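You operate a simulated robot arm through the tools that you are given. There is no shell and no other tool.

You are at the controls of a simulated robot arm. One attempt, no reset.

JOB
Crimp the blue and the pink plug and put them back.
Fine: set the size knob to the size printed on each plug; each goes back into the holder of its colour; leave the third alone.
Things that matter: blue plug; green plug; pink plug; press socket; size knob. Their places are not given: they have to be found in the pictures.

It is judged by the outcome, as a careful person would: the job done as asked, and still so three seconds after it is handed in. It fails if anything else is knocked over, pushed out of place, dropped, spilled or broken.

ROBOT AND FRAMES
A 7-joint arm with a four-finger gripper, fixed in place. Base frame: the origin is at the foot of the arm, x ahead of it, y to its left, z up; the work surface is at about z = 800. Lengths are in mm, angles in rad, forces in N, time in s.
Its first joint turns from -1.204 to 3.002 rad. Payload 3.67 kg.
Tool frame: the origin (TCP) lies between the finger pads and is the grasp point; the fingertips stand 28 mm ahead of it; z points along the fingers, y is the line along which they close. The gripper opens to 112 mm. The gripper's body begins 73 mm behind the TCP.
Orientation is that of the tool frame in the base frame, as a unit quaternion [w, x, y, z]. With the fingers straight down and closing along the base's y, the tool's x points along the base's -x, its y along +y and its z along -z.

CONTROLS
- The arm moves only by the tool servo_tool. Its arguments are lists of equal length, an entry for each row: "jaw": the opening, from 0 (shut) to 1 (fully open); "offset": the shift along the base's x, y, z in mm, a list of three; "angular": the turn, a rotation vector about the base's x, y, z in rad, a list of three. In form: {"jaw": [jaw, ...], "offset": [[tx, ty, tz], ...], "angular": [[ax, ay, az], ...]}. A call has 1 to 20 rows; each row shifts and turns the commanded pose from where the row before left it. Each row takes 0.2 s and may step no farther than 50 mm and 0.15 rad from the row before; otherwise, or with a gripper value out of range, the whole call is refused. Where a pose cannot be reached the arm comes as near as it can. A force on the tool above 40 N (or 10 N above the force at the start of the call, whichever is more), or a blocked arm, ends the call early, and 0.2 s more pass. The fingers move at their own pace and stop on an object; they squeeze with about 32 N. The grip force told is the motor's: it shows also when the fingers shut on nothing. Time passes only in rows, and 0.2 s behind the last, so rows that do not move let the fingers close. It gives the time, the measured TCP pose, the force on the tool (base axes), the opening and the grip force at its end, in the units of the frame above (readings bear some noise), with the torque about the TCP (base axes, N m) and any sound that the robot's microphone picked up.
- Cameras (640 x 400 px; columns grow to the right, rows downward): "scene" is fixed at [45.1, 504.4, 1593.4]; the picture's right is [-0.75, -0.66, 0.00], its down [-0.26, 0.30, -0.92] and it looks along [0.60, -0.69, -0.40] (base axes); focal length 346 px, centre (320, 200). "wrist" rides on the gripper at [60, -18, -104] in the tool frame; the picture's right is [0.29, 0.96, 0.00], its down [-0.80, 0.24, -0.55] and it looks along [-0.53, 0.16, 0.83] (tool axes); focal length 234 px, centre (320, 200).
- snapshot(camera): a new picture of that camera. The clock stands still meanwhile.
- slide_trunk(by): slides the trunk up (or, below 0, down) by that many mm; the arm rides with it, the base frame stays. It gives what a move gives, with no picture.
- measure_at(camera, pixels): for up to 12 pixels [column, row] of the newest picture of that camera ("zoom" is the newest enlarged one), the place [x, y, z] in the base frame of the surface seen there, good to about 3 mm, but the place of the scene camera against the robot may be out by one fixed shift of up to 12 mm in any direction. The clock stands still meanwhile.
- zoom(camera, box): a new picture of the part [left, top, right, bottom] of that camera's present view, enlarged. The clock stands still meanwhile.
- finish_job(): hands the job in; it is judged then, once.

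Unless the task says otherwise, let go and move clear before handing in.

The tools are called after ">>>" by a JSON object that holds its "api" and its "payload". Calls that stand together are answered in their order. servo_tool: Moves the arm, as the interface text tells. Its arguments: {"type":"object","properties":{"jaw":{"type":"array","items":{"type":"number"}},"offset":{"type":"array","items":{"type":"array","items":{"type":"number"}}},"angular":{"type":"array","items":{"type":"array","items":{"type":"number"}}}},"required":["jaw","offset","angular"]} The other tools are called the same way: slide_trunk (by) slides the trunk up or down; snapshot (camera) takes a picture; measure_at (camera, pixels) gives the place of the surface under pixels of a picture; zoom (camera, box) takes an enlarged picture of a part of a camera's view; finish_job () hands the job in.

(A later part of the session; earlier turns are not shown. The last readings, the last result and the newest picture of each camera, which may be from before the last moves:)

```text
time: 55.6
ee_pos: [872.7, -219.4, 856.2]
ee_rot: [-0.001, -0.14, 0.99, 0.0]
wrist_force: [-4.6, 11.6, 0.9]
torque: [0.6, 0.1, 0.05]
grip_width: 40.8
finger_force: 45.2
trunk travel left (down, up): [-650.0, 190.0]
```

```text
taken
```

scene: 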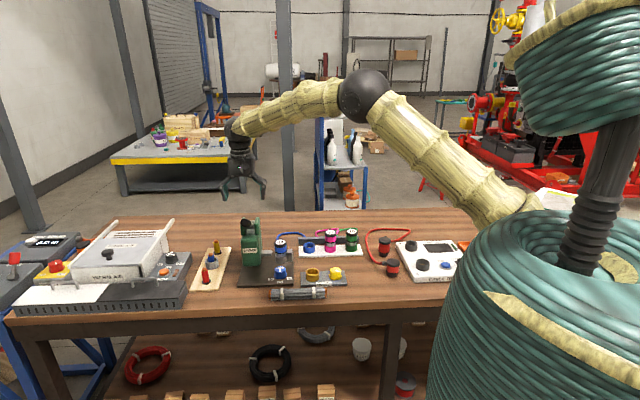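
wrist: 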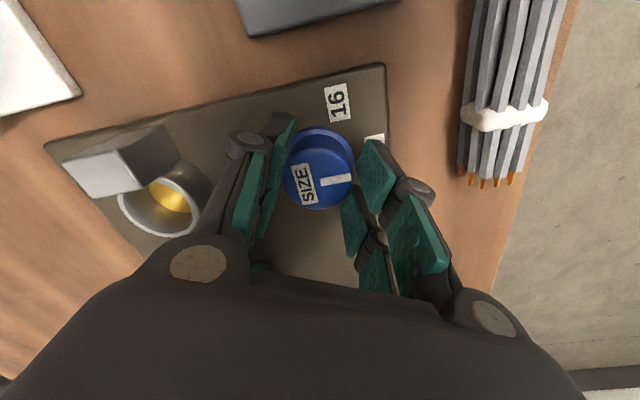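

The knob is gripped. I'll relieve the small side force and turn -1.05 rad to 35.

>>> {"api": "servo_tool", "payload": {"jaw": [0.2, 0.2, 0.2, 0.2, 0.2, 0.2, 0.2, 0.2, 0.2, 0.2, 0.2], "offset": [[-0.3, 1, 0], [0, 0, 0], [0, 0, 0], [0, 0, 0], [0, 0, 0], [0, 0, 0], [0, 0, 0], [0, 0, 0], [0, 0, 0], [0, 0, 0], [0, 0, 0]], "angular": [[0, 0, 0], [0, 0, -0.12], [0, 0, -0.12], [0, 0, -0.12], [0, 0, -0.12], [0, 0, -0.12], [0, 0, -0.12], [0, 0, -0.12], [0, 0, -0.12], [0, 0, -0.09], [0, 0, 0]]}}

>>> {"api": "snapshot", "payload": {"camera": "wrist"}}

>>> {"api": "zoom", "payload": {"camera": "scene", "box": [240, 220, 320, 290]}}

```text
time: 57.4
ee_pos: [873.6, -216.9, 857.3]
ee_rot: [0.0, 0.247, 0.969, 0.003]
wrist_force: [7.0, 22.6, -3.2]
torque: [0.6, -0.44, 0.1]
grip_width: 40.5
finger_force: 44.6
trunk travel left (down, up): [-650.0, 190.0]
stopped in row 8: the force on the tool passed its limit at 42 N (the readings are from after the stop); the commanded pose is now the measured one
```

```text
taken
```

wrist: 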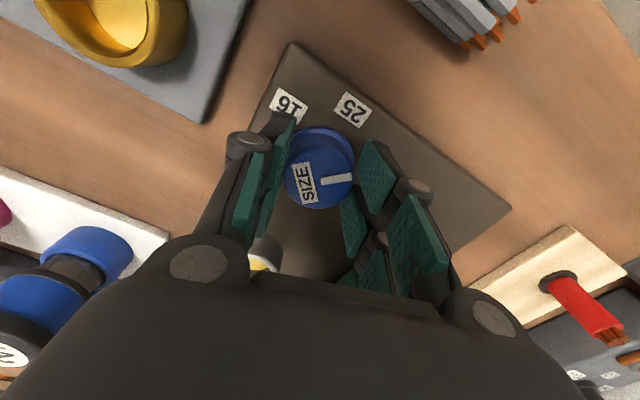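

```text
5.71 times, centred on (280, 255) of scene
```

zoom: 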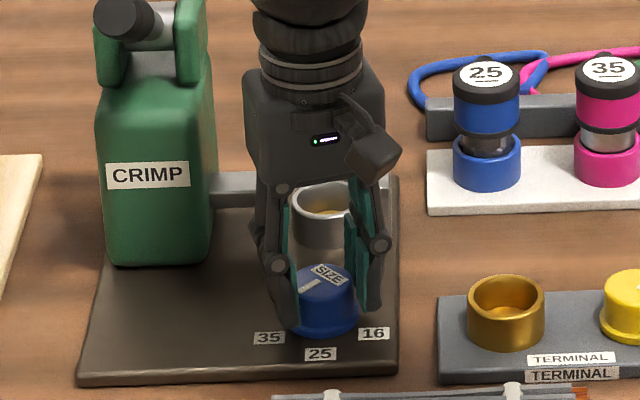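

The move stopped on side force after about -0.78 rad. I'll ease off by moving the way the force pushes, then finish the remaining ~0.27 rad slowly.

>>> {"api": "servo_tool", "payload": {"jaw": [0.2, 0.2, 0.2, 0.2], "offset": [[0.6, 1.8, 0], [0, 0, 0], [0, 0, 0], [0, 0, 0]], "angular": [[0, 0, 0], [0, 0, 0], [0, 0, -0.05], [0, 0, 0]]}}

```text
time: 58.4
ee_pos: [872.3, -217.5, 858.1]
ee_rot: [-0.001, 0.272, 0.962, 0.002]
wrist_force: [7.5, 21.5, -3.2]
torque: [0.55, -0.24, 0.06]
grip_width: 40.6
finger_force: 45.0
trunk travel left (down, up): [-650.0, 190.0]
```

The side force isn't easing. I'll open the fingers, look at the knob, re-centre and regrip.

>>> {"api": "servo_tool", "payload": {"jaw": [0.4, 0.6, 0.6], "offset": [[0, 0, 0], [0, 0, 0], [0, 0, 0]], "angular": [[0, 0, 0], [0, 0, 0], [0, 0, 0]]}}

>>> {"api": "snapshot", "payload": {"camera": "wrist"}}

>>> {"api": "zoom", "payload": {"camera": "wrist", "box": [240, 90, 400, 230]}}

>>> {"api": "zoom", "payload": {"camera": "scene", "box": [264, 258, 300, 284]}}

```text
time: 59.1
ee_pos: [873.2, -218.9, 857.3]
ee_rot: [-0.001, 0.271, 0.963, 0.001]
wrist_force: [-0.6, 0.0, 0.4]
torque: [-0.02, 0.01, 0.02]
grip_width: 67.3
finger_force: 0.0
trunk travel left (down, up): [-650.0, 190.0]
```

```text
taken
```

wrist: 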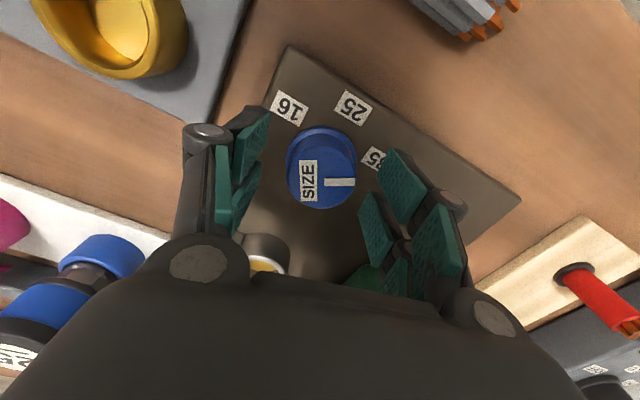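

```text
2.86 times, centred on (320, 160) of wrist
```

zoom: 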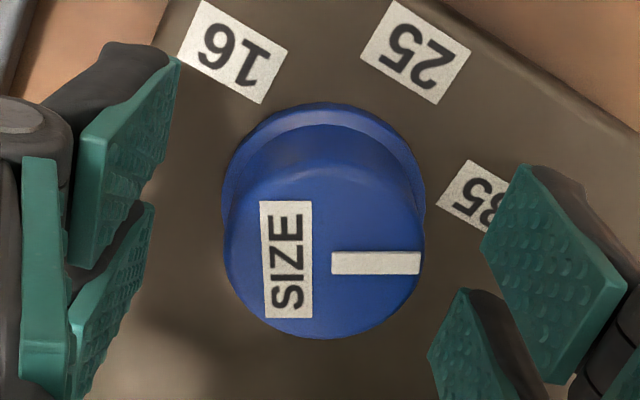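

```text
15.38 times, centred on (282, 271) of scene
```

zoom: 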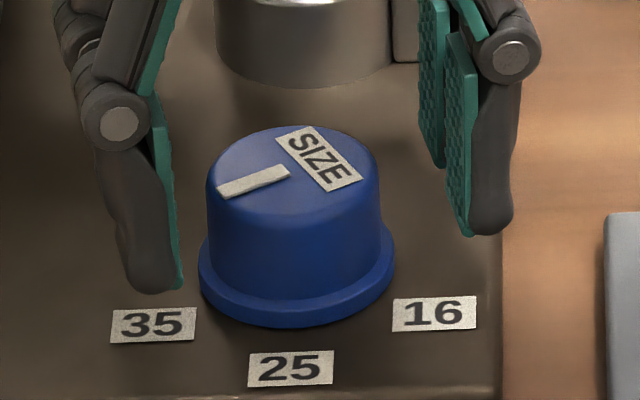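

After I released, the knob settled further, as if into a detent. In the scene zoom the pointer direction, about 63° left of front, lines up with the 35 label at about 60°. I'll rise and verify from above.

>>> {"api": "servo_tool", "payload": {"jaw": [0.65, 0.65, 0.65, 0.65], "offset": [[0, 0, 40], [0, 0, 40], [0, 0, 40], [0, 0, 0]], "angular": [[0, 0, 0], [0, 0, 0], [0, 0, 0], [0, 0, 0]]}}

>>> {"api": "zoom", "payload": {"camera": "wrist", "box": [270, 70, 380, 160]}}

>>> {"api": "zoom", "payload": {"camera": "scene", "box": [264, 258, 300, 284]}}

```text
time: 60.1
ee_pos: [873.7, -221.8, 976.3]
ee_rot: [-0.003, 0.272, 0.962, 0.001]
wrist_force: [-0.6, 0.2, -0.8]
torque: [0.03, 0.04, 0.0]
grip_width: 72.7
finger_force: 0.0
trunk travel left (down, up): [-650.0, 190.0]
```

```text
4.44 times, centred on (325, 115) of wrist
```

zoom: 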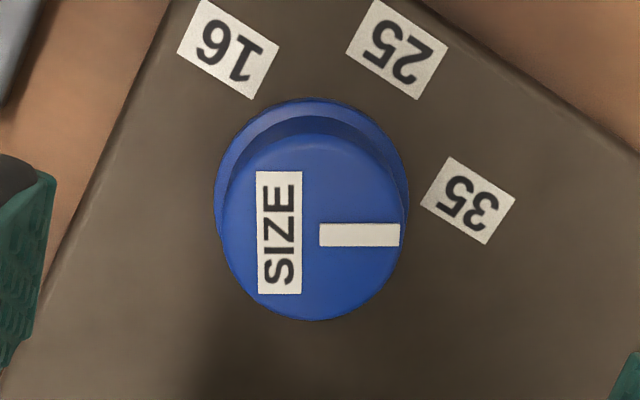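

```text
15.38 times, centred on (282, 271) of scene
```

zoom: 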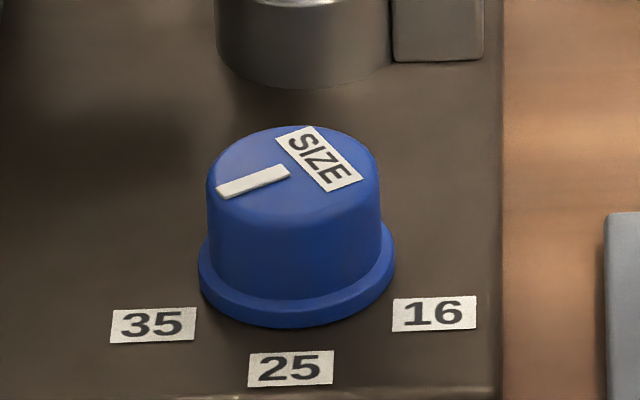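

Seen from above, the pointer is aligned with 35 to within about 2–3°. Now I'll move above the pink plug at about (855,-489) with the yaw back at -0.77.

>>> {"api": "servo_tool", "payload": {"jaw": [0.65, 0.65, 0.65, 0.65, 0.65, 0.65, 0.65, 0.65, 0.65], "offset": [[-2, -33, 20], [-2, -33, 15], [-2, -34, 0], [-2, -34, 0], [-2.5, -34, 0], [-2.7, -33, 0], [-2.7, -33, 0], [-2.8, -33, 0], [0, 0, 0]], "angular": [[0, 0, -0.11], [0, 0, -0.11], [0, 0, 0], [0, 0, 0], [0, 0, 0], [0, 0, 0], [0, 0, 0], [0, 0, 0], [0, 0, 0]]}}

>>> {"api": "snapshot", "payload": {"camera": "wrist"}}

>>> {"api": "zoom", "payload": {"camera": "wrist", "box": [260, 60, 400, 180]}}

```text
time: 62.1
ee_pos: [854.5, -488.2, 1013.1]
ee_rot: [-0.002, 0.376, 0.927, 0.002]
wrist_force: [-0.5, 0.3, -0.6]
torque: [-0.07, 0.01, -0.01]
grip_width: 72.8
finger_force: 0.1
trunk travel left (down, up): [-650.0, 190.0]
```

```text
taken
```

wrist: 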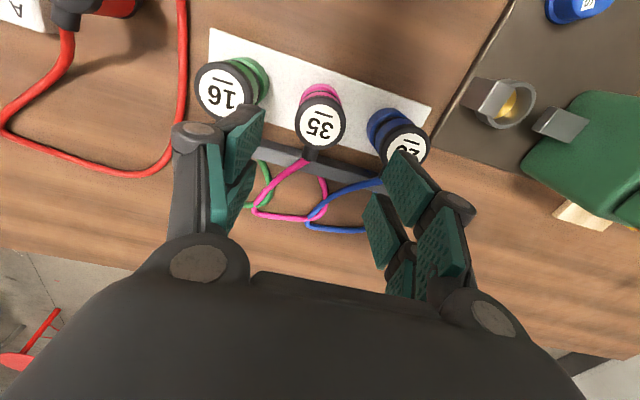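

```text
3.33 times, centred on (330, 120) of wrist
```

zoom: 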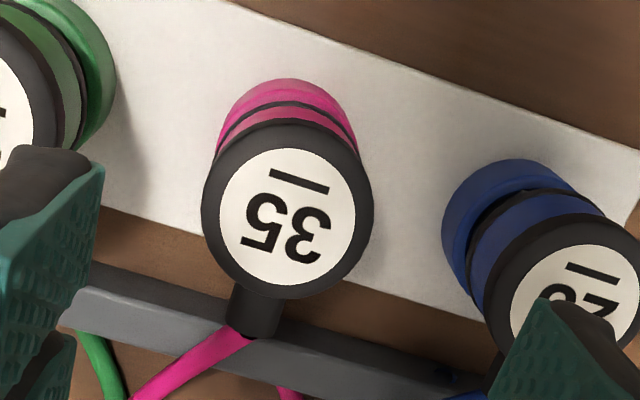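

Label 35 is at (320,124.5) against an expected (320,126), about 1.5 mm off. I'll correct and descend to grasp height.

>>> {"api": "servo_tool", "payload": {"jaw": [0.6, 0.6, 0.6, 0.6, 0.6, 0.6], "offset": [[-1.2, 0.6, -35], [0, 0, -30], [0, 0, -25], [0, 0, -20], [0, 0, -12], [0, 0, 0]], "angular": [[0, 0, 0], [0, 0, 0], [0, 0, 0], [0, 0, 0], [0, 0, 0], [0, 0, 0]]}}

>>> {"api": "snapshot", "payload": {"camera": "wrist"}}

>>> {"api": "zoom", "payload": {"camera": "scene", "box": [270, 190, 370, 270]}}

```text
time: 63.5
ee_pos: [855.0, -485.7, 891.8]
ee_rot: [-0.001, 0.376, 0.927, 0.002]
wrist_force: [0.6, -0.6, 0.4]
torque: [-0.02, 0.0, 0.0]
grip_width: 67.1
finger_force: 0.0
trunk travel left (down, up): [-650.0, 190.0]
```

```text
taken
```

wrist: 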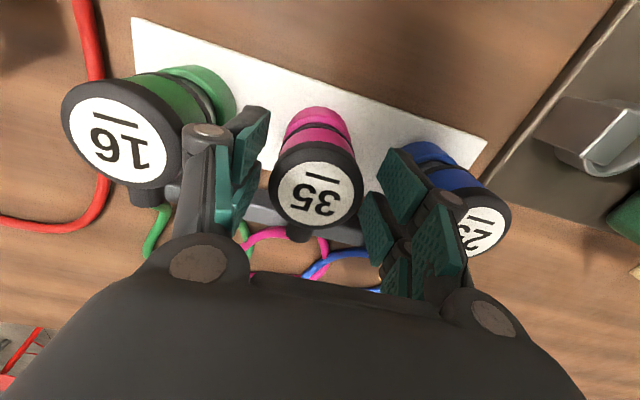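

```text
5.00 times, centred on (320, 230) of scene
```

zoom: 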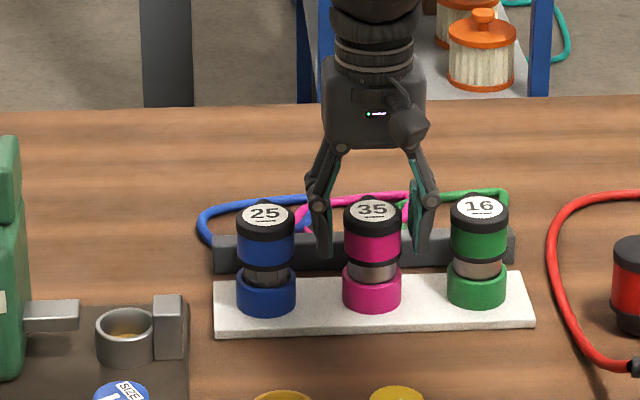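

The label is at (315,194), about 2 mm left of the reference. I'll shift, close on the plug, and check.

>>> {"api": "servo_tool", "payload": {"jaw": [0.6, 0.45, 0.3, 0.3, 0.3], "offset": [[-1.6, -1, 0], [0, 0, 0], [0, 0, 0], [0, 0, 0], [0, 0, 0]], "angular": [[0, 0, 0], [0, 0, 0], [0, 0, 0], [0, 0, 0], [0, 0, 0]]}}

>>> {"api": "snapshot", "payload": {"camera": "wrist"}}

```text
time: 64.8
ee_pos: [852.8, -487.0, 890.1]
ee_rot: [-0.002, 0.376, 0.927, 0.002]
wrist_force: [0.0, 0.9, 2.2]
torque: [0.04, -0.04, 0.0]
grip_width: 46.1
finger_force: 31.7
trunk travel left (down, up): [-650.0, 190.0]
```

```text
taken
```

wrist: 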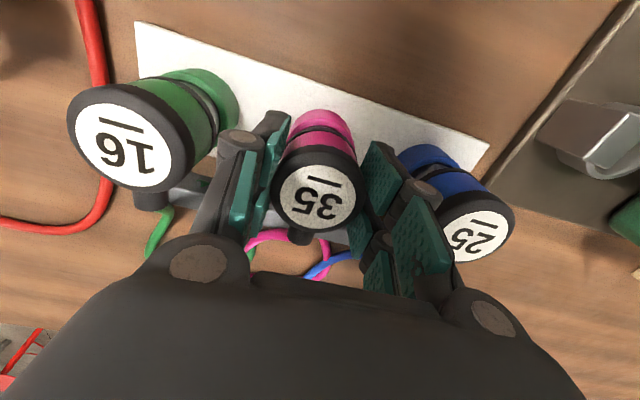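

Gripped at 46.1 mm with almost no force. I'll lift straight up, watching the crossed cords, and take the holder reference.

>>> {"api": "servo_tool", "payload": {"jaw": [0.3, 0.3, 0.3, 0.3, 0.3, 0.3], "offset": [[0, 0, 10], [0, 0, 18], [0, 0, 20], [0, 0, 20], [0, 0, 21], [0, 0, 0]], "angular": [[0, 0, 0], [0, 0, 0], [0, 0, 0], [0, 0, 0], [0, 0, 0], [0, 0, 0]]}}

>>> {"api": "snapshot", "payload": {"camera": "wrist"}}

>>> {"api": "zoom", "payload": {"camera": "wrist", "box": [270, 60, 390, 160]}}

>>> {"api": "zoom", "payload": {"camera": "scene", "box": [240, 180, 370, 280]}}

```text
time: 66.2
ee_pos: [853.1, -486.7, 979.4]
ee_rot: [-0.001, 0.376, 0.926, 0.002]
wrist_force: [-0.6, -1.5, -1.5]
torque: [0.02, 0.01, 0.02]
grip_width: 45.9
finger_force: 31.7
trunk travel left (down, up): [-650.0, 190.0]
```

```text
taken
```

wrist: 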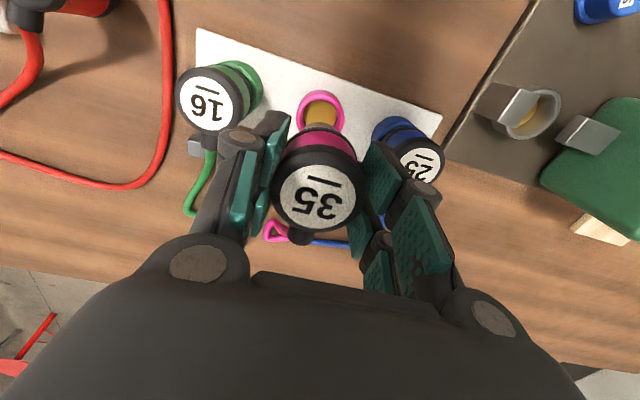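

```text
4.00 times, centred on (330, 110) of wrist
```

zoom: 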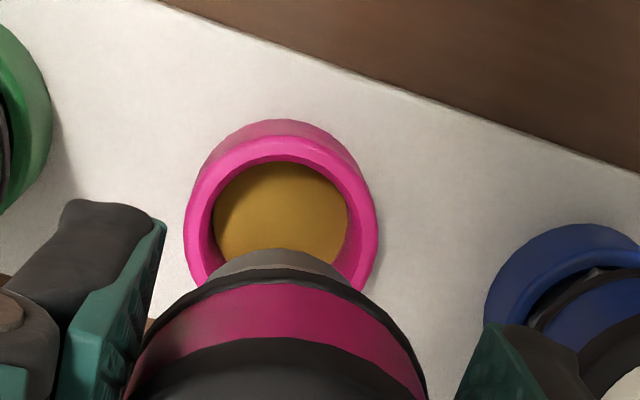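

```text
4.00 times, centred on (305, 230) of scene
```

zoom: 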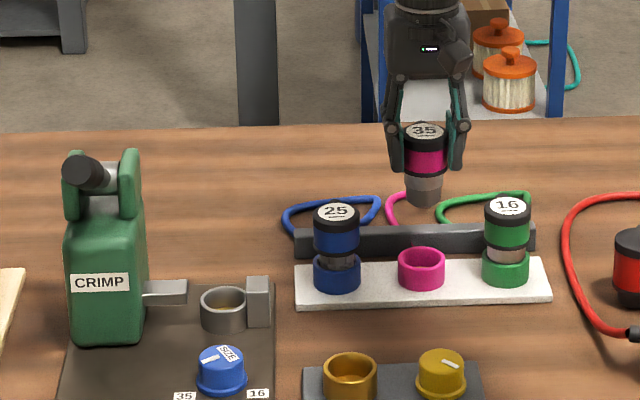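

Pink is lifted; its holder reference is zoom x 184–378 with the floor edge at y≈161. I'll carry it to the socket a little higher, to pass well clear of the blue plug, then compare.

>>> {"api": "servo_tool", "payload": {"jaw": [0.3, 0.3, 0.3, 0.3, 0.3, 0.3, 0.3, 0.3], "offset": [[0, 0, 30], [15, 33, 0], [16, 33, 0], [16, 33, 0], [16, 33, 0], [16, 33, 0], [15.3, 30.6, -30], [0, 0, 0]], "angular": [[0, 0, 0], [0, 0, 0], [0, 0, 0], [0, 0, 0], [0, 0, 0], [0, 0, 0], [0, 0, 0], [0, 0, 0]]}}

>>> {"api": "snapshot", "payload": {"camera": "wrist"}}

>>> {"api": "zoom", "payload": {"camera": "wrist", "box": [270, 60, 390, 160]}}

>>> {"api": "zoom", "payload": {"camera": "scene", "box": [230, 190, 370, 290]}}

```text
time: 68.0
ee_pos: [945.5, -291.3, 980.1]
ee_rot: [0.001, 0.376, 0.927, 0.001]
wrist_force: [-1.0, -0.3, -0.9]
torque: [0.01, -0.02, -0.02]
grip_width: 46.0
finger_force: 31.9
trunk travel left (down, up): [-650.0, 190.0]
```

```text
taken
```

wrist: 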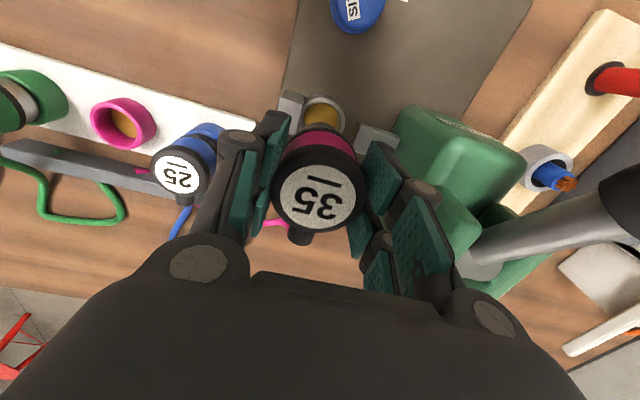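

```text
4.00 times, centred on (330, 110) of wrist
```

zoom: 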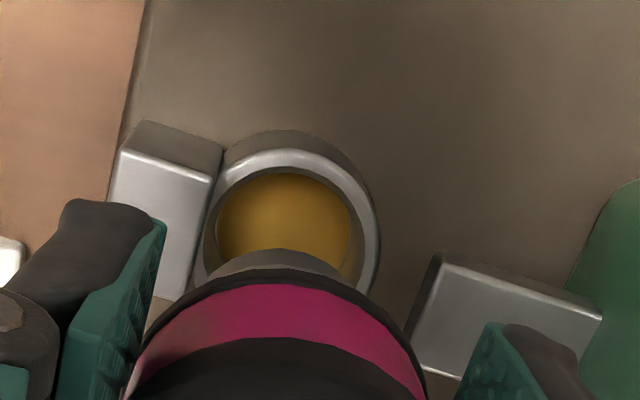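

```text
4.00 times, centred on (300, 240) of scene
```

zoom: 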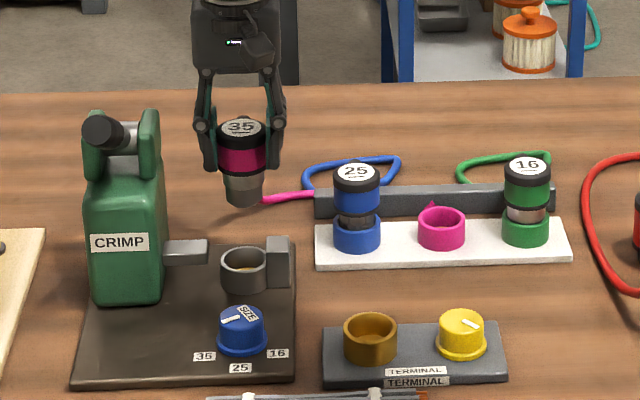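

The ring is about 3 mm off (floor edge at y 173 against ~163 wanted). I'll correct by (+3,-0.6) and re-check.

>>> {"api": "servo_tool", "payload": {"jaw": [0.3, 0.3, 0.3], "offset": [[3, -0.6, 0], [0, 0, 0], [0, 0, 0]], "angular": [[0, 0, 0], [0, 0, 0], [0, 0, 0]]}}

>>> {"api": "zoom", "payload": {"camera": "wrist", "box": [270, 60, 390, 160]}}

```text
time: 68.8
ee_pos: [951.3, -293.2, 979.1]
ee_rot: [-0.002, 0.376, 0.926, 0.001]
wrist_force: [0.4, -1.4, -2.0]
torque: [0.01, 0.01, 0.03]
grip_width: 46.1
finger_force: 32.3
trunk travel left (down, up): [-650.0, 190.0]
```

```text
4.00 times, centred on (330, 110) of wrist
```

zoom: 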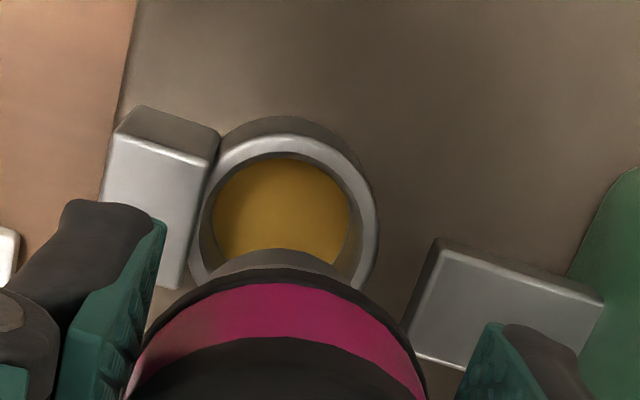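

Now the floor spans 213–349 with its edge at 158, within about 1 mm. I'll nudge (-0.9,+0.5) and lower into the socket.

>>> {"api": "servo_tool", "payload": {"jaw": [0.3, 0.3, 0.3, 0.3, 0.3, 0.3, 0.3], "offset": [[-0.9, 0.5, -15], [0, 0, -20], [0, 0, -15], [0, 0, -10], [0, 0, -8], [0, 0, -6], [0, 0, 0]], "angular": [[0, 0, 0], [0, 0, 0], [0, 0, 0], [0, 0, 0], [0, 0, 0], [0, 0, 0], [0, 0, 0]]}}

>>> {"api": "zoom", "payload": {"camera": "scene", "box": [240, 200, 330, 280]}}

```text
time: 70.3
ee_pos: [947.6, -290.1, 904.5]
ee_rot: [-0.001, 0.376, 0.927, 0.001]
wrist_force: [0.3, -1.4, -0.2]
torque: [-0.02, 0.01, 0.02]
grip_width: 45.5
finger_force: 31.7
trunk travel left (down, up): [-650.0, 190.0]
```

```text
5.00 times, centred on (285, 240) of scene
```

zoom: 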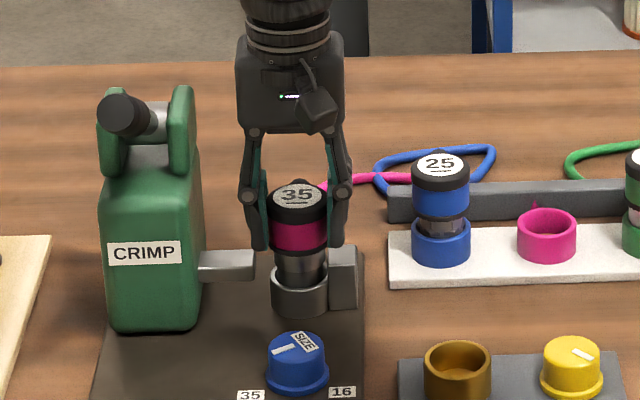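

>>> {"api": "servo_tool", "payload": {"jaw": [0.3, 0.3, 0.3, 0.3, 0.3, 0.3], "offset": [[0, 0, -4], [0, 0, -4], [0, 0, -3], [0, 0, -2], [0, 0, -1.5], [0, 0, 0]], "angular": [[0, 0, 0], [0, 0, 0], [0, 0, 0], [0, 0, 0], [0, 0, 0], [0, 0, 0]]}}

>>> {"api": "zoom", "payload": {"camera": "scene", "box": [240, 200, 330, 280]}}

```text
time: 71.8
ee_pos: [948.9, -290.5, 892.5]
ee_rot: [0.0, 0.377, 0.926, 0.002]
wrist_force: [1.8, -5.0, 12.8]
torque: [-0.44, -0.07, 0.01]
grip_width: 46.0
finger_force: 32.2
trunk travel left (down, up): [-650.0, 190.0]
```

```text
5.00 times, centred on (285, 240) of scene
```

zoom: 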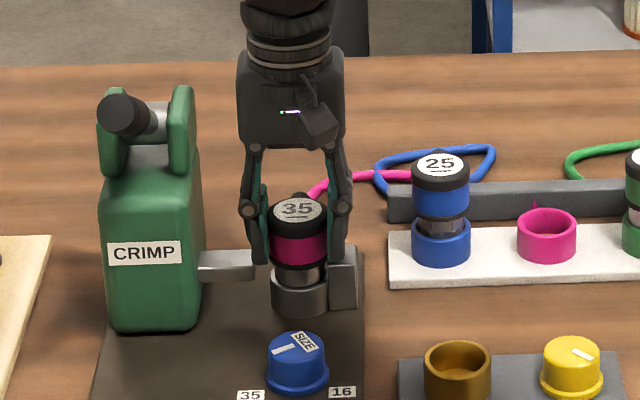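

It's seated, with 12.8 N upward and the label at the same height blue had. I'll release, rise, and move over the lever as before.

>>> {"api": "servo_tool", "payload": {"jaw": [0.45, 0.58, 0.58, 0.58, 0.58, 0.58, 0.58, 0.58, 0.58, 0.58, 0.58, 0.58, 0.58, 0.58], "offset": [[0, 0, 0], [0, 0, 0], [0, 0, 15], [0, 0, 35], [0, 0, 45], [0, 0, 45], [0, 0, 45], [0, 0, 45], [0, 0, 15], [4, 36, 0], [4, 36, 0], [4, 36, 0], [4, 36, 0], [0, 0, 0]], "angular": [[0, 0, 0], [0, 0, 0], [0, 0, 0], [0, 0, 0], [0, 0, 0], [0, 0, 0], [0, 0, 0], [0, 0, 0], [0, 0, 0], [0, 0, 0], [0, 0, 0], [0, 0, 0], [0, 0, 0], [0, 0, 0]]}}

>>> {"api": "snapshot", "payload": {"camera": "wrist"}}

>>> {"api": "zoom", "payload": {"camera": "scene", "box": [240, 215, 330, 285]}}

```text
time: 74.8
ee_pos: [965.4, -145.9, 1136.9]
ee_rot: [-0.001, 0.377, 0.926, 0.001]
wrist_force: [-0.7, -0.2, -0.9]
torque: [0.06, 0.03, 0.0]
grip_width: 65.1
finger_force: 0.1
trunk travel left (down, up): [-650.0, 190.0]
```

```text
taken
```

wrist: 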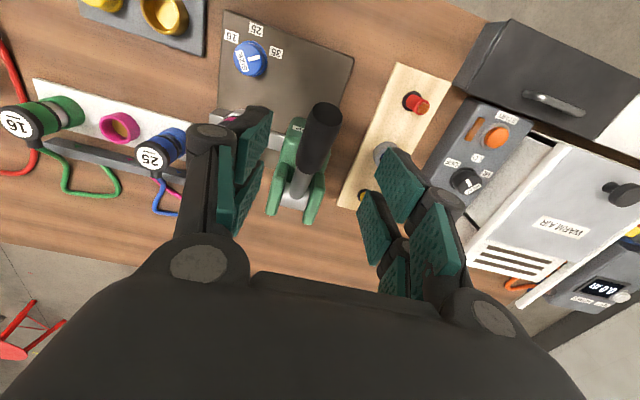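

```text
5.71 times, centred on (285, 250) of scene
```

zoom: 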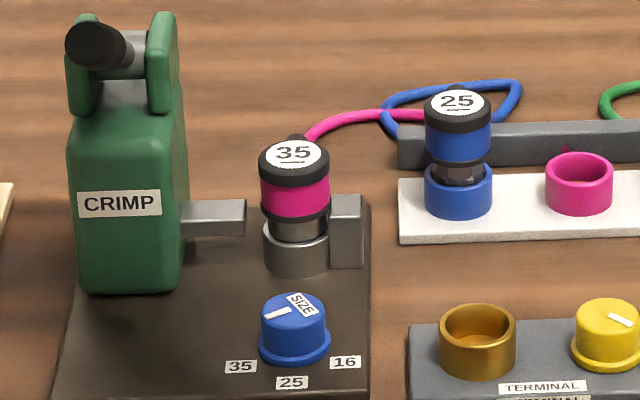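

Pink is in the socket and the knob is still on 35. The handle is centred under the TCP (about column 321 at row 131), so I'll descend, grip it and check.

>>> {"api": "servo_tool", "payload": {"jaw": [0.58, 0.55, 0.55, 0.55, 0.35, 0.15, 0.15, 0.15], "offset": [[0.5, 0, -35], [0, 0, -35], [0, 0, -29], [0, 0, 0], [0, 0, 0], [0, 0, 0], [0, 0, 0], [0, 0, 0]], "angular": [[0, 0, 0], [0, 0, 0], [0, 0, 0], [0, 0, 0], [0, 0, 0], [0, 0, 0], [0, 0, 0], [0, 0, 0]]}}

>>> {"api": "snapshot", "payload": {"camera": "wrist"}}

```text
time: 76.5
ee_pos: [964.2, -145.3, 1035.7]
ee_rot: [-0.002, 0.376, 0.927, 0.001]
wrist_force: [-3.4, -0.4, -0.1]
torque: [-0.18, 0.7, -1.24]
grip_width: 27.6
finger_force: 45.2
trunk travel left (down, up): [-650.0, 190.0]
```

```text
taken
```

wrist: 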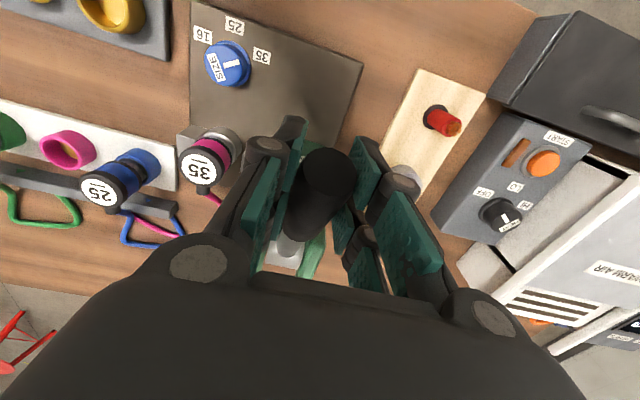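

The handle is gripped with little force. I'll swing it down along the same arc as before.

>>> {"api": "servo_tool", "payload": {"jaw": [0.15, 0.15, 0.15, 0.15, 0.15, 0.15, 0.15, 0.15], "offset": [[-3.2, 3, -9], [-2.9, 2.6, -9.7], [-2.1, 2, -10], [-1.7, 1.6, -10.3], [-1.1, 1, -10.3], [-0.5, 0.5, -9], [-0.3, 0.3, -9], [0, 0, 0]], "angular": [[0, 0, 0], [0, 0, 0], [0, 0, 0], [0, 0, 0], [0, 0, 0], [0, 0, 0], [0, 0, 0], [0, 0, 0]]}}

>>> {"api": "zoom", "payload": {"camera": "scene", "box": [220, 200, 310, 270]}}

```text
time: 78.3
ee_pos: [952.8, -135.5, 969.4]
ee_rot: [-0.001, 0.376, 0.926, 0.002]
wrist_force: [17.0, 16.8, 1.4]
torque: [-0.05, 0.47, 0.05]
grip_width: 30.8
finger_force: 12.6
trunk travel left (down, up): [-650.0, 190.0]
```

```text
5.71 times, centred on (265, 235) of scene
```

zoom: 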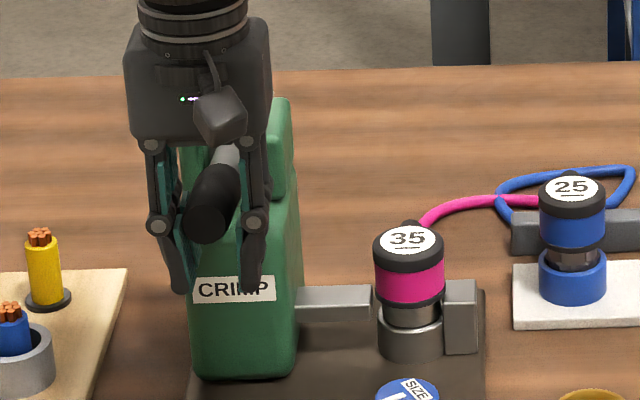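

The handle seems to be slipping (30.8 mm, grip force down to 12.6). I'll check with the wrist camera before continuing.

>>> {"api": "snapshot", "payload": {"camera": "wrist"}}

>>> {"api": "measure_at", "payload": {"camera": "wrist", "pixels": [[330, 160], [330, 180], [325, 200], [320, 220], [310, 190], [345, 190]]}}

>>> {"api": "zoom", "payload": {"camera": "scene", "box": [235, 205, 285, 265]}}

```text
taken
```

wrist: 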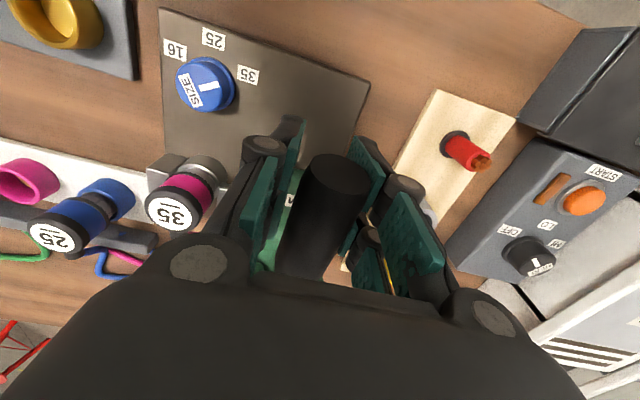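

```text
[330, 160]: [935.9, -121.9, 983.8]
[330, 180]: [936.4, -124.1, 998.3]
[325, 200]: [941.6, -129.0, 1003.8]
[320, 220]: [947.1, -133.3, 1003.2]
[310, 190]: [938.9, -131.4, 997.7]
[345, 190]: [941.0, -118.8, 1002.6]
```

```text
6.67 times, centred on (260, 235) of scene
```

zoom: 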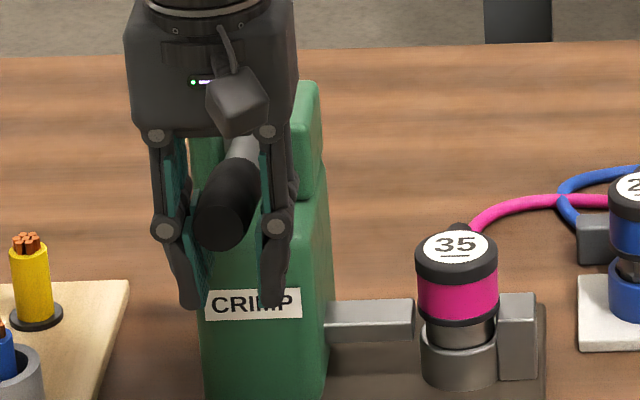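

The handle has ridden up about 20 mm between the pads. Friction isn't reliable here, so I'll open slightly, keeping the fingers astride the handle, and press it down with the palm, which can't slip off.

>>> {"api": "servo_tool", "payload": {"jaw": [0.3, 0.38, 0.38, 0.38], "offset": [[0, 0, 0], [0, 0, 0], [0, 0, 0], [0, 0, 0]], "angular": [[0, 0, 0], [0, 0, 0], [0, 0, 0], [0, 0, 0]]}}

>>> {"api": "snapshot", "payload": {"camera": "wrist"}}

>>> {"api": "zoom", "payload": {"camera": "scene", "box": [220, 200, 310, 270]}}

```text
time: 79.3
ee_pos: [951.7, -136.2, 970.3]
ee_rot: [-0.002, 0.376, 0.927, 0.002]
wrist_force: [0.9, 2.0, 1.2]
torque: [-0.06, 0.06, -0.01]
grip_width: 42.6
finger_force: 0.1
trunk travel left (down, up): [-650.0, 190.0]
```

```text
taken
```

wrist: 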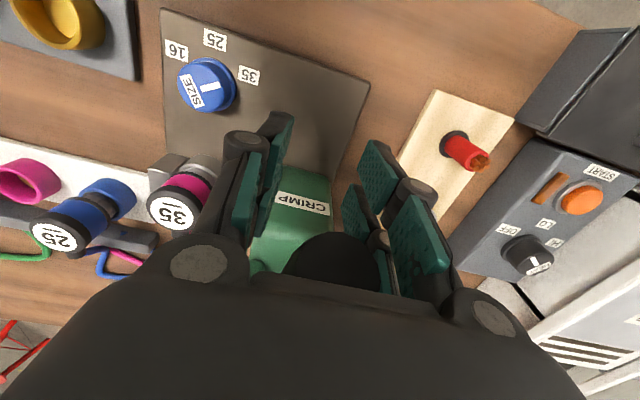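

```text
5.71 times, centred on (265, 235) of scene
```

zoom: 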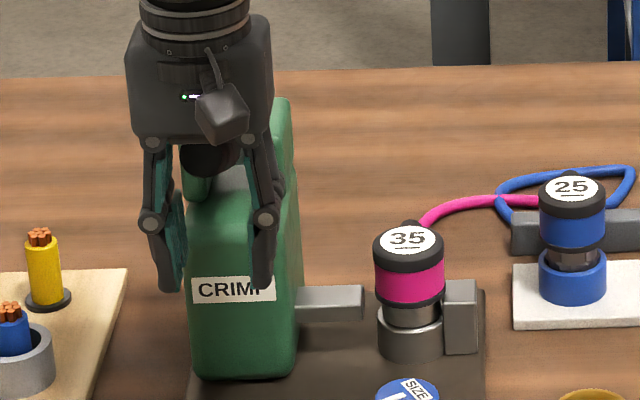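

The handle is now right under the palm at about (330,260). I'll press down in small steps.

>>> {"api": "servo_tool", "payload": {"jaw": [0.38, 0.38, 0.38, 0.38, 0.38, 0.38], "offset": [[0.7, -0.7, -10], [0, 0, -10], [0, 0, -10], [0, 0, -8], [0, 0, -8], [0, 0, 0]], "angular": [[0, 0, 0], [0, 0, 0], [0, 0, 0], [0, 0, 0], [0, 0, 0], [0, 0, 0]]}}

>>> {"api": "snapshot", "payload": {"camera": "wrist"}}

>>> {"api": "zoom", "payload": {"camera": "scene", "box": [220, 205, 310, 275]}}

```text
time: 80.8
ee_pos: [954.4, -135.8, 923.1]
ee_rot: [0.0, 0.377, 0.926, 0.001]
wrist_force: [-0.8, 1.7, 3.1]
torque: [-0.03, -0.07, -0.03]
grip_width: 42.4
finger_force: 0.0
trunk travel left (down, up): [-650.0, 190.0]
```

```text
taken
```

wrist: 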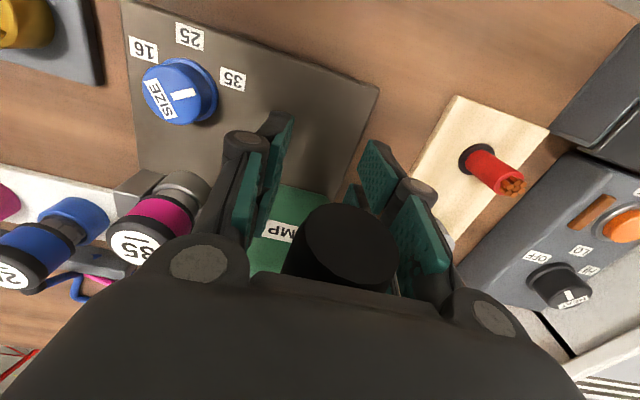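

```text
5.71 times, centred on (265, 240) of scene
```

zoom: 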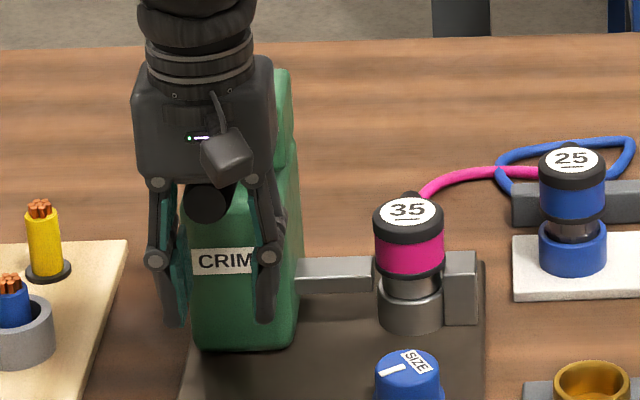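

The palm push works with only about 3 N and the ram is near the plug. Before lowering further, I'll check clearance under the right finger.

>>> {"api": "measure_at", "payload": {"camera": "wrist", "pixels": [[420, 170], [440, 130], [478, 160], [515, 188], [447, 240], [452, 228], [380, 90], [350, 180], [335, 170]]}}

>>> {"api": "measure_at", "payload": {"camera": "scene", "pixels": [[216, 247], [217, 254], [212, 261], [212, 270], [205, 280], [230, 250]]}}

```text
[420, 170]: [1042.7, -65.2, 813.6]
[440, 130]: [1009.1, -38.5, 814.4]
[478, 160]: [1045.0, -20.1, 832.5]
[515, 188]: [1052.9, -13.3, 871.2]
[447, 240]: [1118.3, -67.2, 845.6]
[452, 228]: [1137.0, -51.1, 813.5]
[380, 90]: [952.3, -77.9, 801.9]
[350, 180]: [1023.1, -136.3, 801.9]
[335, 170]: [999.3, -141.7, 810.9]
```

```text
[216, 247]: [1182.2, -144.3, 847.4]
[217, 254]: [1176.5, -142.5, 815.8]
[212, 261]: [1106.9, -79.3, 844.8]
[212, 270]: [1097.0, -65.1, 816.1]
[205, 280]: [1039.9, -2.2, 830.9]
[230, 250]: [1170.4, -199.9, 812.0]
```

The board is more than 60 mm away, so nothing is in the way. I'll continue pressing down.

>>> {"api": "servo_tool", "payload": {"jaw": [0.38, 0.38, 0.38, 0.38, 0.38], "offset": [[0, 0, -8], [0, 0, -8], [0, 0, -6], [0, 0, -6], [0, 0, 0]], "angular": [[0, 0, 0], [0, 0, 0], [0, 0, 0], [0, 0, 0], [0, 0, 0]]}}

>>> {"api": "zoom", "payload": {"camera": "scene", "box": [220, 205, 310, 275]}}

>>> {"api": "zoom", "payload": {"camera": "scene", "box": [265, 235, 310, 270]}}

```text
time: 82.0
ee_pos: [952.1, -134.9, 896.4]
ee_rot: [0.0, 0.377, 0.926, 0.001]
wrist_force: [-4.3, 6.1, 7.0]
torque: [-0.55, -0.44, 0.05]
grip_width: 42.5
finger_force: 0.1
trunk travel left (down, up): [-650.0, 190.0]
```

```text
5.71 times, centred on (265, 240) of scene
```

zoom: 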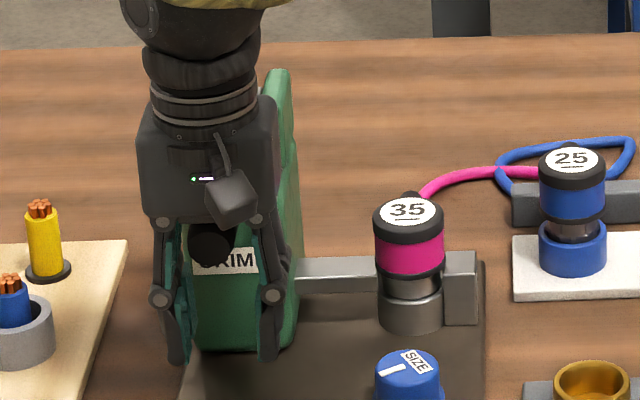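

```text
11.43 times, centred on (288, 252) of scene
```

zoom: 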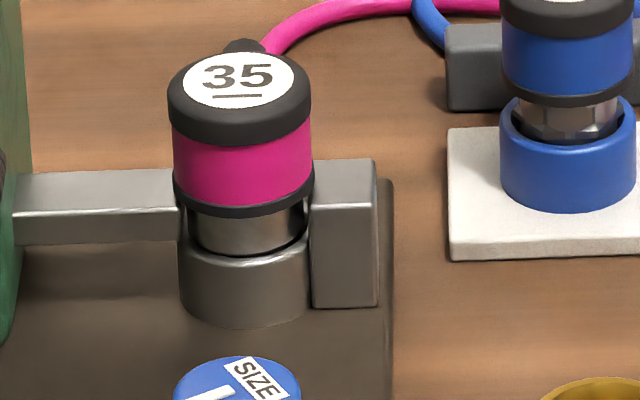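

The ram touches the ferrule but it's still round, so I'll keep pressing.

>>> {"api": "servo_tool", "payload": {"jaw": [0.38, 0.38, 0.38, 0.38, 0.38], "offset": [[0, 0, -6], [0, 0, -6], [0, 0, -6], [0, 0, -6], [0, 0, 0]], "angular": [[0, 0, 0], [0, 0, 0], [0, 0, 0], [0, 0, 0], [0, 0, 0]]}}

>>> {"api": "zoom", "payload": {"camera": "scene", "box": [220, 205, 310, 275]}}

>>> {"api": "zoom", "payload": {"camera": "scene", "box": [265, 235, 310, 270]}}

```text
time: 83.2
ee_pos: [953.0, -136.9, 871.0]
ee_rot: [-0.001, 0.376, 0.926, 0.002]
wrist_force: [1.3, 2.5, 6.8]
torque: [-0.25, -0.07, 0.05]
grip_width: 42.5
finger_force: 0.0
trunk travel left (down, up): [-650.0, 190.0]
```

```text
5.71 times, centred on (265, 240) of scene
```

zoom: 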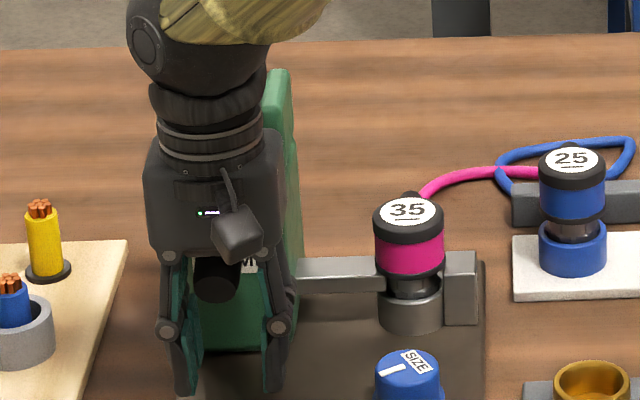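

```text
11.43 times, centred on (288, 252) of scene
```

zoom: 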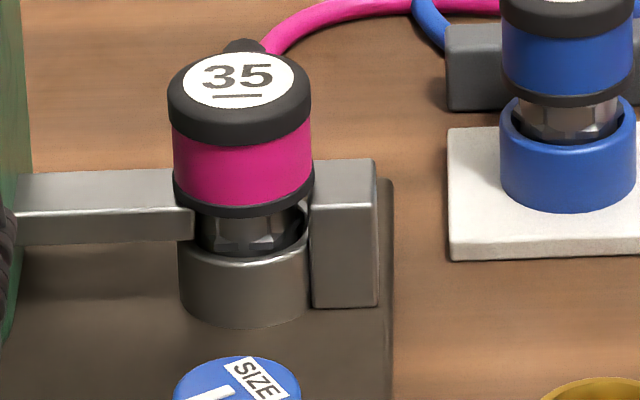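

The pink ferrule is now crimped to a hexagon like the blue one. I'll rise slowly so the lever follows the palm back up.

>>> {"api": "servo_tool", "payload": {"jaw": [0.4, 0.45, 0.5, 0.5, 0.5, 0.5, 0.5, 0.5, 0.5, 0.5, 0.5, 0.5], "offset": [[0, 0, 12], [0, 0, 15], [0, 0, 15], [0, 0, 15], [0, 0, 15], [0, 0, 20], [0, 0, 25], [0, 0, 35], [0, 0, 40], [0, 0, 40], [0, 0, 30], [0, 0, 0]], "angular": [[0, 0, 0], [0, 0, 0], [0, 0, 0], [0, 0, 0], [0, 0, 0], [0, 0, 0], [0, 0, 0], [0, 0, 0], [0, 0, 0], [0, 0, 0], [0, 0, 0], [0, 0, 0]]}}

>>> {"api": "zoom", "payload": {"camera": "scene", "box": [220, 195, 370, 285]}}

```text
time: 85.8
ee_pos: [952.7, -138.0, 1132.4]
ee_rot: [-0.001, 0.377, 0.926, 0.002]
wrist_force: [0.6, 0.3, -0.2]
torque: [-0.02, 0.0, -0.02]
grip_width: 56.0
finger_force: 0.0
trunk travel left (down, up): [-650.0, 190.0]
```

```text
4.27 times, centred on (295, 240) of scene
```

zoom: 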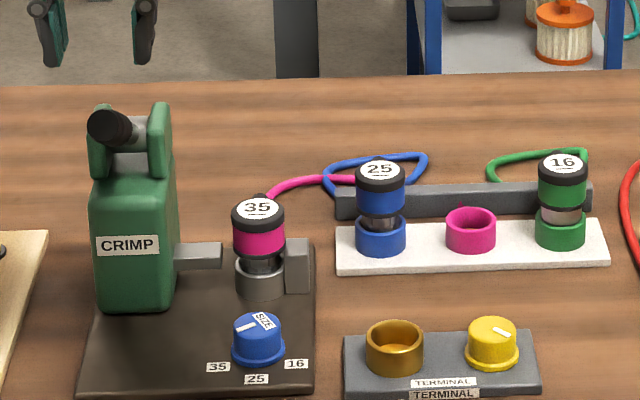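

The lever and ram have returned. I'll move back above the pink plug in the socket.

>>> {"api": "servo_tool", "payload": {"jaw": [0.6, 0.6, 0.6, 0.6, 0.6, 0.6, 0.6, 0.6, 0.6], "offset": [[-1, -38, 0], [-1, -38, 0], [-1, -38, 0], [-1.2, -38.8, 0], [0, 0, -45], [0, 0, -45], [0, 0, -45], [0, 0, -37], [0, 0, 0]], "angular": [[0, 0, 0], [0, 0, 0], [0, 0, 0], [0, 0, 0], [0, 0, 0], [0, 0, 0], [0, 0, 0], [0, 0, 0], [0, 0, 0]]}}

>>> {"api": "zoom", "payload": {"camera": "wrist", "box": [260, 80, 400, 200]}}

```text
time: 87.8
ee_pos: [948.3, -285.1, 962.2]
ee_rot: [-0.001, 0.377, 0.926, 0.002]
wrist_force: [-0.3, -0.4, -0.1]
torque: [0.01, -0.01, -0.01]
grip_width: 67.3
finger_force: 0.0
trunk travel left (down, up): [-650.0, 190.0]
```

```text
3.33 times, centred on (330, 140) of wrist
```

zoom: 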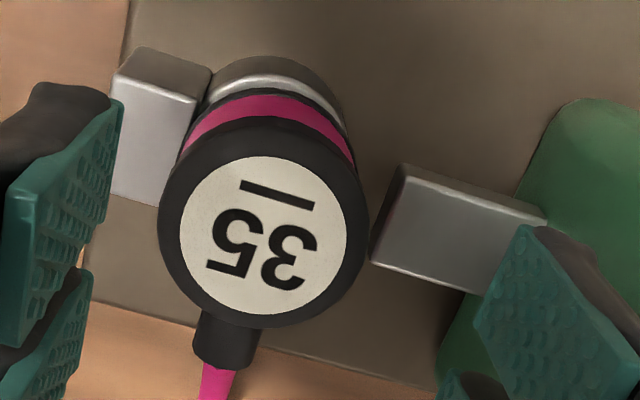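

The plug label is at (313,150.5) against an expected (320,145.6), so I'll shift by (1.5,-6.5) and re-check.

>>> {"api": "servo_tool", "payload": {"jaw": [0.6, 0.6, 0.6], "offset": [[1.5, -6.5, 0], [0, 0, 0], [0, 0, 0]], "angular": [[0, 0, 0], [0, 0, 0], [0, 0, 0]]}}

>>> {"api": "zoom", "payload": {"camera": "wrist", "box": [260, 80, 400, 200]}}

```text
time: 88.5
ee_pos: [950.3, -292.9, 960.8]
ee_rot: [-0.001, 0.375, 0.927, 0.002]
wrist_force: [-0.3, -0.3, 0.8]
torque: [0.01, 0.03, 0.02]
grip_width: 67.4
finger_force: 0.0
trunk travel left (down, up): [-650.0, 190.0]
```

```text
3.33 times, centred on (330, 140) of wrist
```

zoom: 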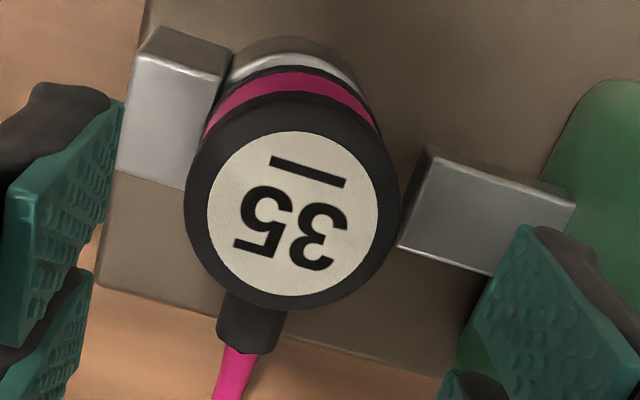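

It's within about 2 mm. I'll make a small correction, lower to grasp height and close.

>>> {"api": "servo_tool", "payload": {"jaw": [0.6, 0.6, 0.6, 0.6, 0.45, 0.3, 0.3, 0.3], "offset": [[-0.8, 1.3, -25], [0, 0, -25], [0, 0, -19], [0, 0, 0], [0, 0, 0], [0, 0, 0], [0, 0, 0], [0, 0, 0]], "angular": [[0, 0, 0], [0, 0, 0], [0, 0, 0], [0, 0, 0], [0, 0, 0], [0, 0, 0], [0, 0, 0], [0, 0, 0]]}}

>>> {"api": "snapshot", "payload": {"camera": "wrist"}}

```text
time: 90.3
ee_pos: [950.1, -292.0, 892.5]
ee_rot: [-0.002, 0.376, 0.926, 0.001]
wrist_force: [-0.4, 0.4, 2.5]
torque: [0.04, -0.03, 0.01]
grip_width: 45.7
finger_force: 31.9
trunk travel left (down, up): [-650.0, 190.0]
```

```text
taken
```

wrist: 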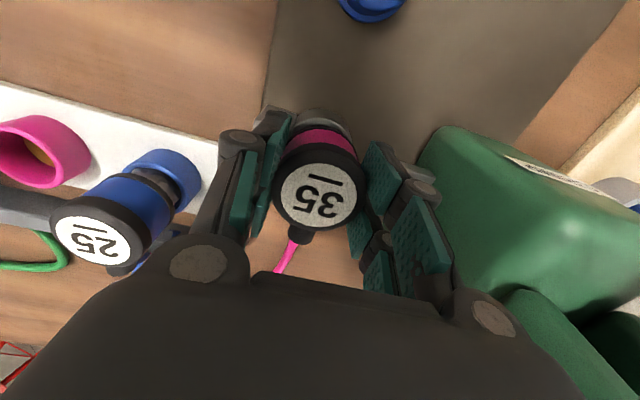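

Gripped with low side force. I'll lift and take a socket reference, then carry the plug back.

>>> {"api": "servo_tool", "payload": {"jaw": [0.3, 0.3, 0.3, 0.3, 0.3, 0.3], "offset": [[0, 0, 10], [0, 0, 18], [0, 0, 20], [0, 0, 20], [0, 0, 19], [0, 0, 0]], "angular": [[0, 0, 0], [0, 0, 0], [0, 0, 0], [0, 0, 0], [0, 0, 0], [0, 0, 0]]}}

>>> {"api": "zoom", "payload": {"camera": "wrist", "box": [270, 60, 390, 160]}}

>>> {"api": "zoom", "payload": {"camera": "scene", "box": [240, 190, 340, 270]}}

```text
time: 91.8
ee_pos: [948.6, -293.8, 978.0]
ee_rot: [-0.001, 0.376, 0.926, 0.002]
wrist_force: [0.5, -0.1, -1.3]
torque: [0.03, -0.03, -0.03]
grip_width: 45.9
finger_force: 31.6
trunk travel left (down, up): [-650.0, 190.0]
```

```text
4.00 times, centred on (330, 110) of wrist
```

zoom: 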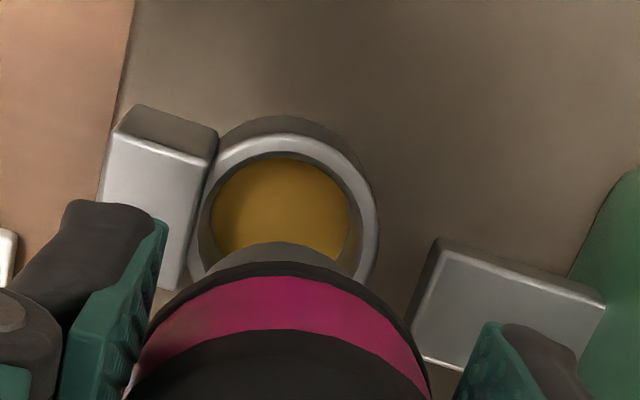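

```text
5.00 times, centred on (290, 230) of scene
```

zoom: 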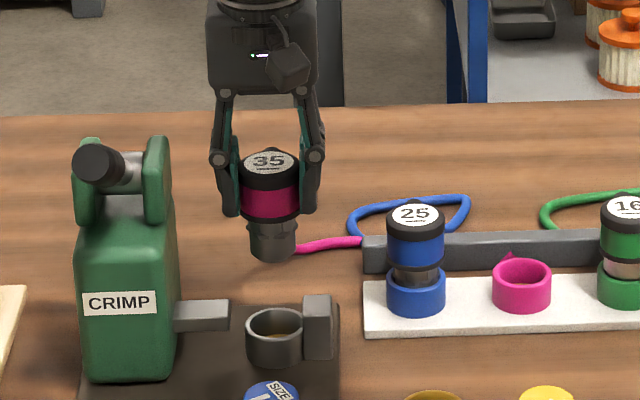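

The reference over the socket is a floor spanning 212–349 with its edge at 157. I'll carry the plug back over the pink holder by the reverse of the earlier path.

>>> {"api": "servo_tool", "payload": {"jaw": [0.3, 0.3, 0.3, 0.3, 0.3, 0.3, 0.3, 0.3], "offset": [[0, 0, 30], [-16, -32.5, 0], [-16, -32.5, 0], [-16, -32.5, 0], [-16, -32.5, 0], [-16, -32.5, 0], [-16.2, -32.7, -30], [0, 0, 0]], "angular": [[0, 0, 0], [0, 0, 0], [0, 0, 0], [0, 0, 0], [0, 0, 0], [0, 0, 0], [0, 0, 0], [0, 0, 0]]}}

>>> {"api": "zoom", "payload": {"camera": "wrist", "box": [270, 60, 390, 160]}}

>>> {"api": "zoom", "payload": {"camera": "scene", "box": [270, 190, 370, 270]}}

```text
time: 93.5
ee_pos: [852.2, -489.3, 976.8]
ee_rot: [0.0, 0.376, 0.927, 0.001]
wrist_force: [0.5, 0.0, -0.5]
torque: [-0.06, -0.01, 0.03]
grip_width: 45.7
finger_force: 32.0
trunk travel left (down, up): [-650.0, 190.0]
```

```text
4.00 times, centred on (330, 110) of wrist
```

zoom: 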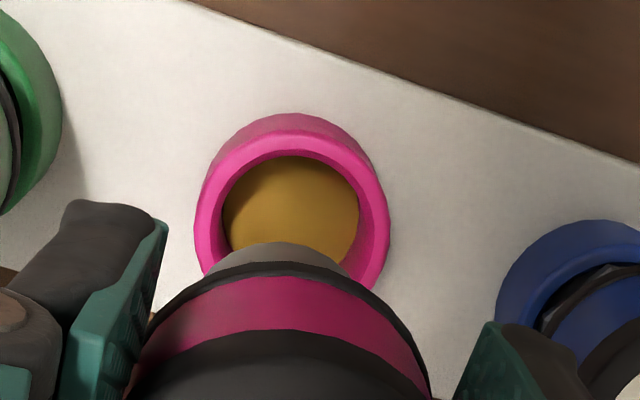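

```text
5.00 times, centred on (320, 230) of scene
```

zoom: 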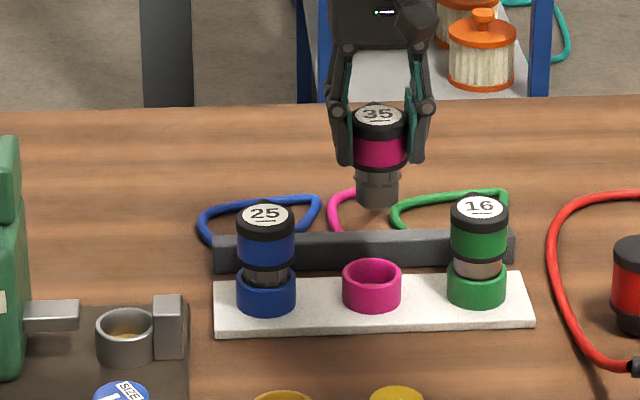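

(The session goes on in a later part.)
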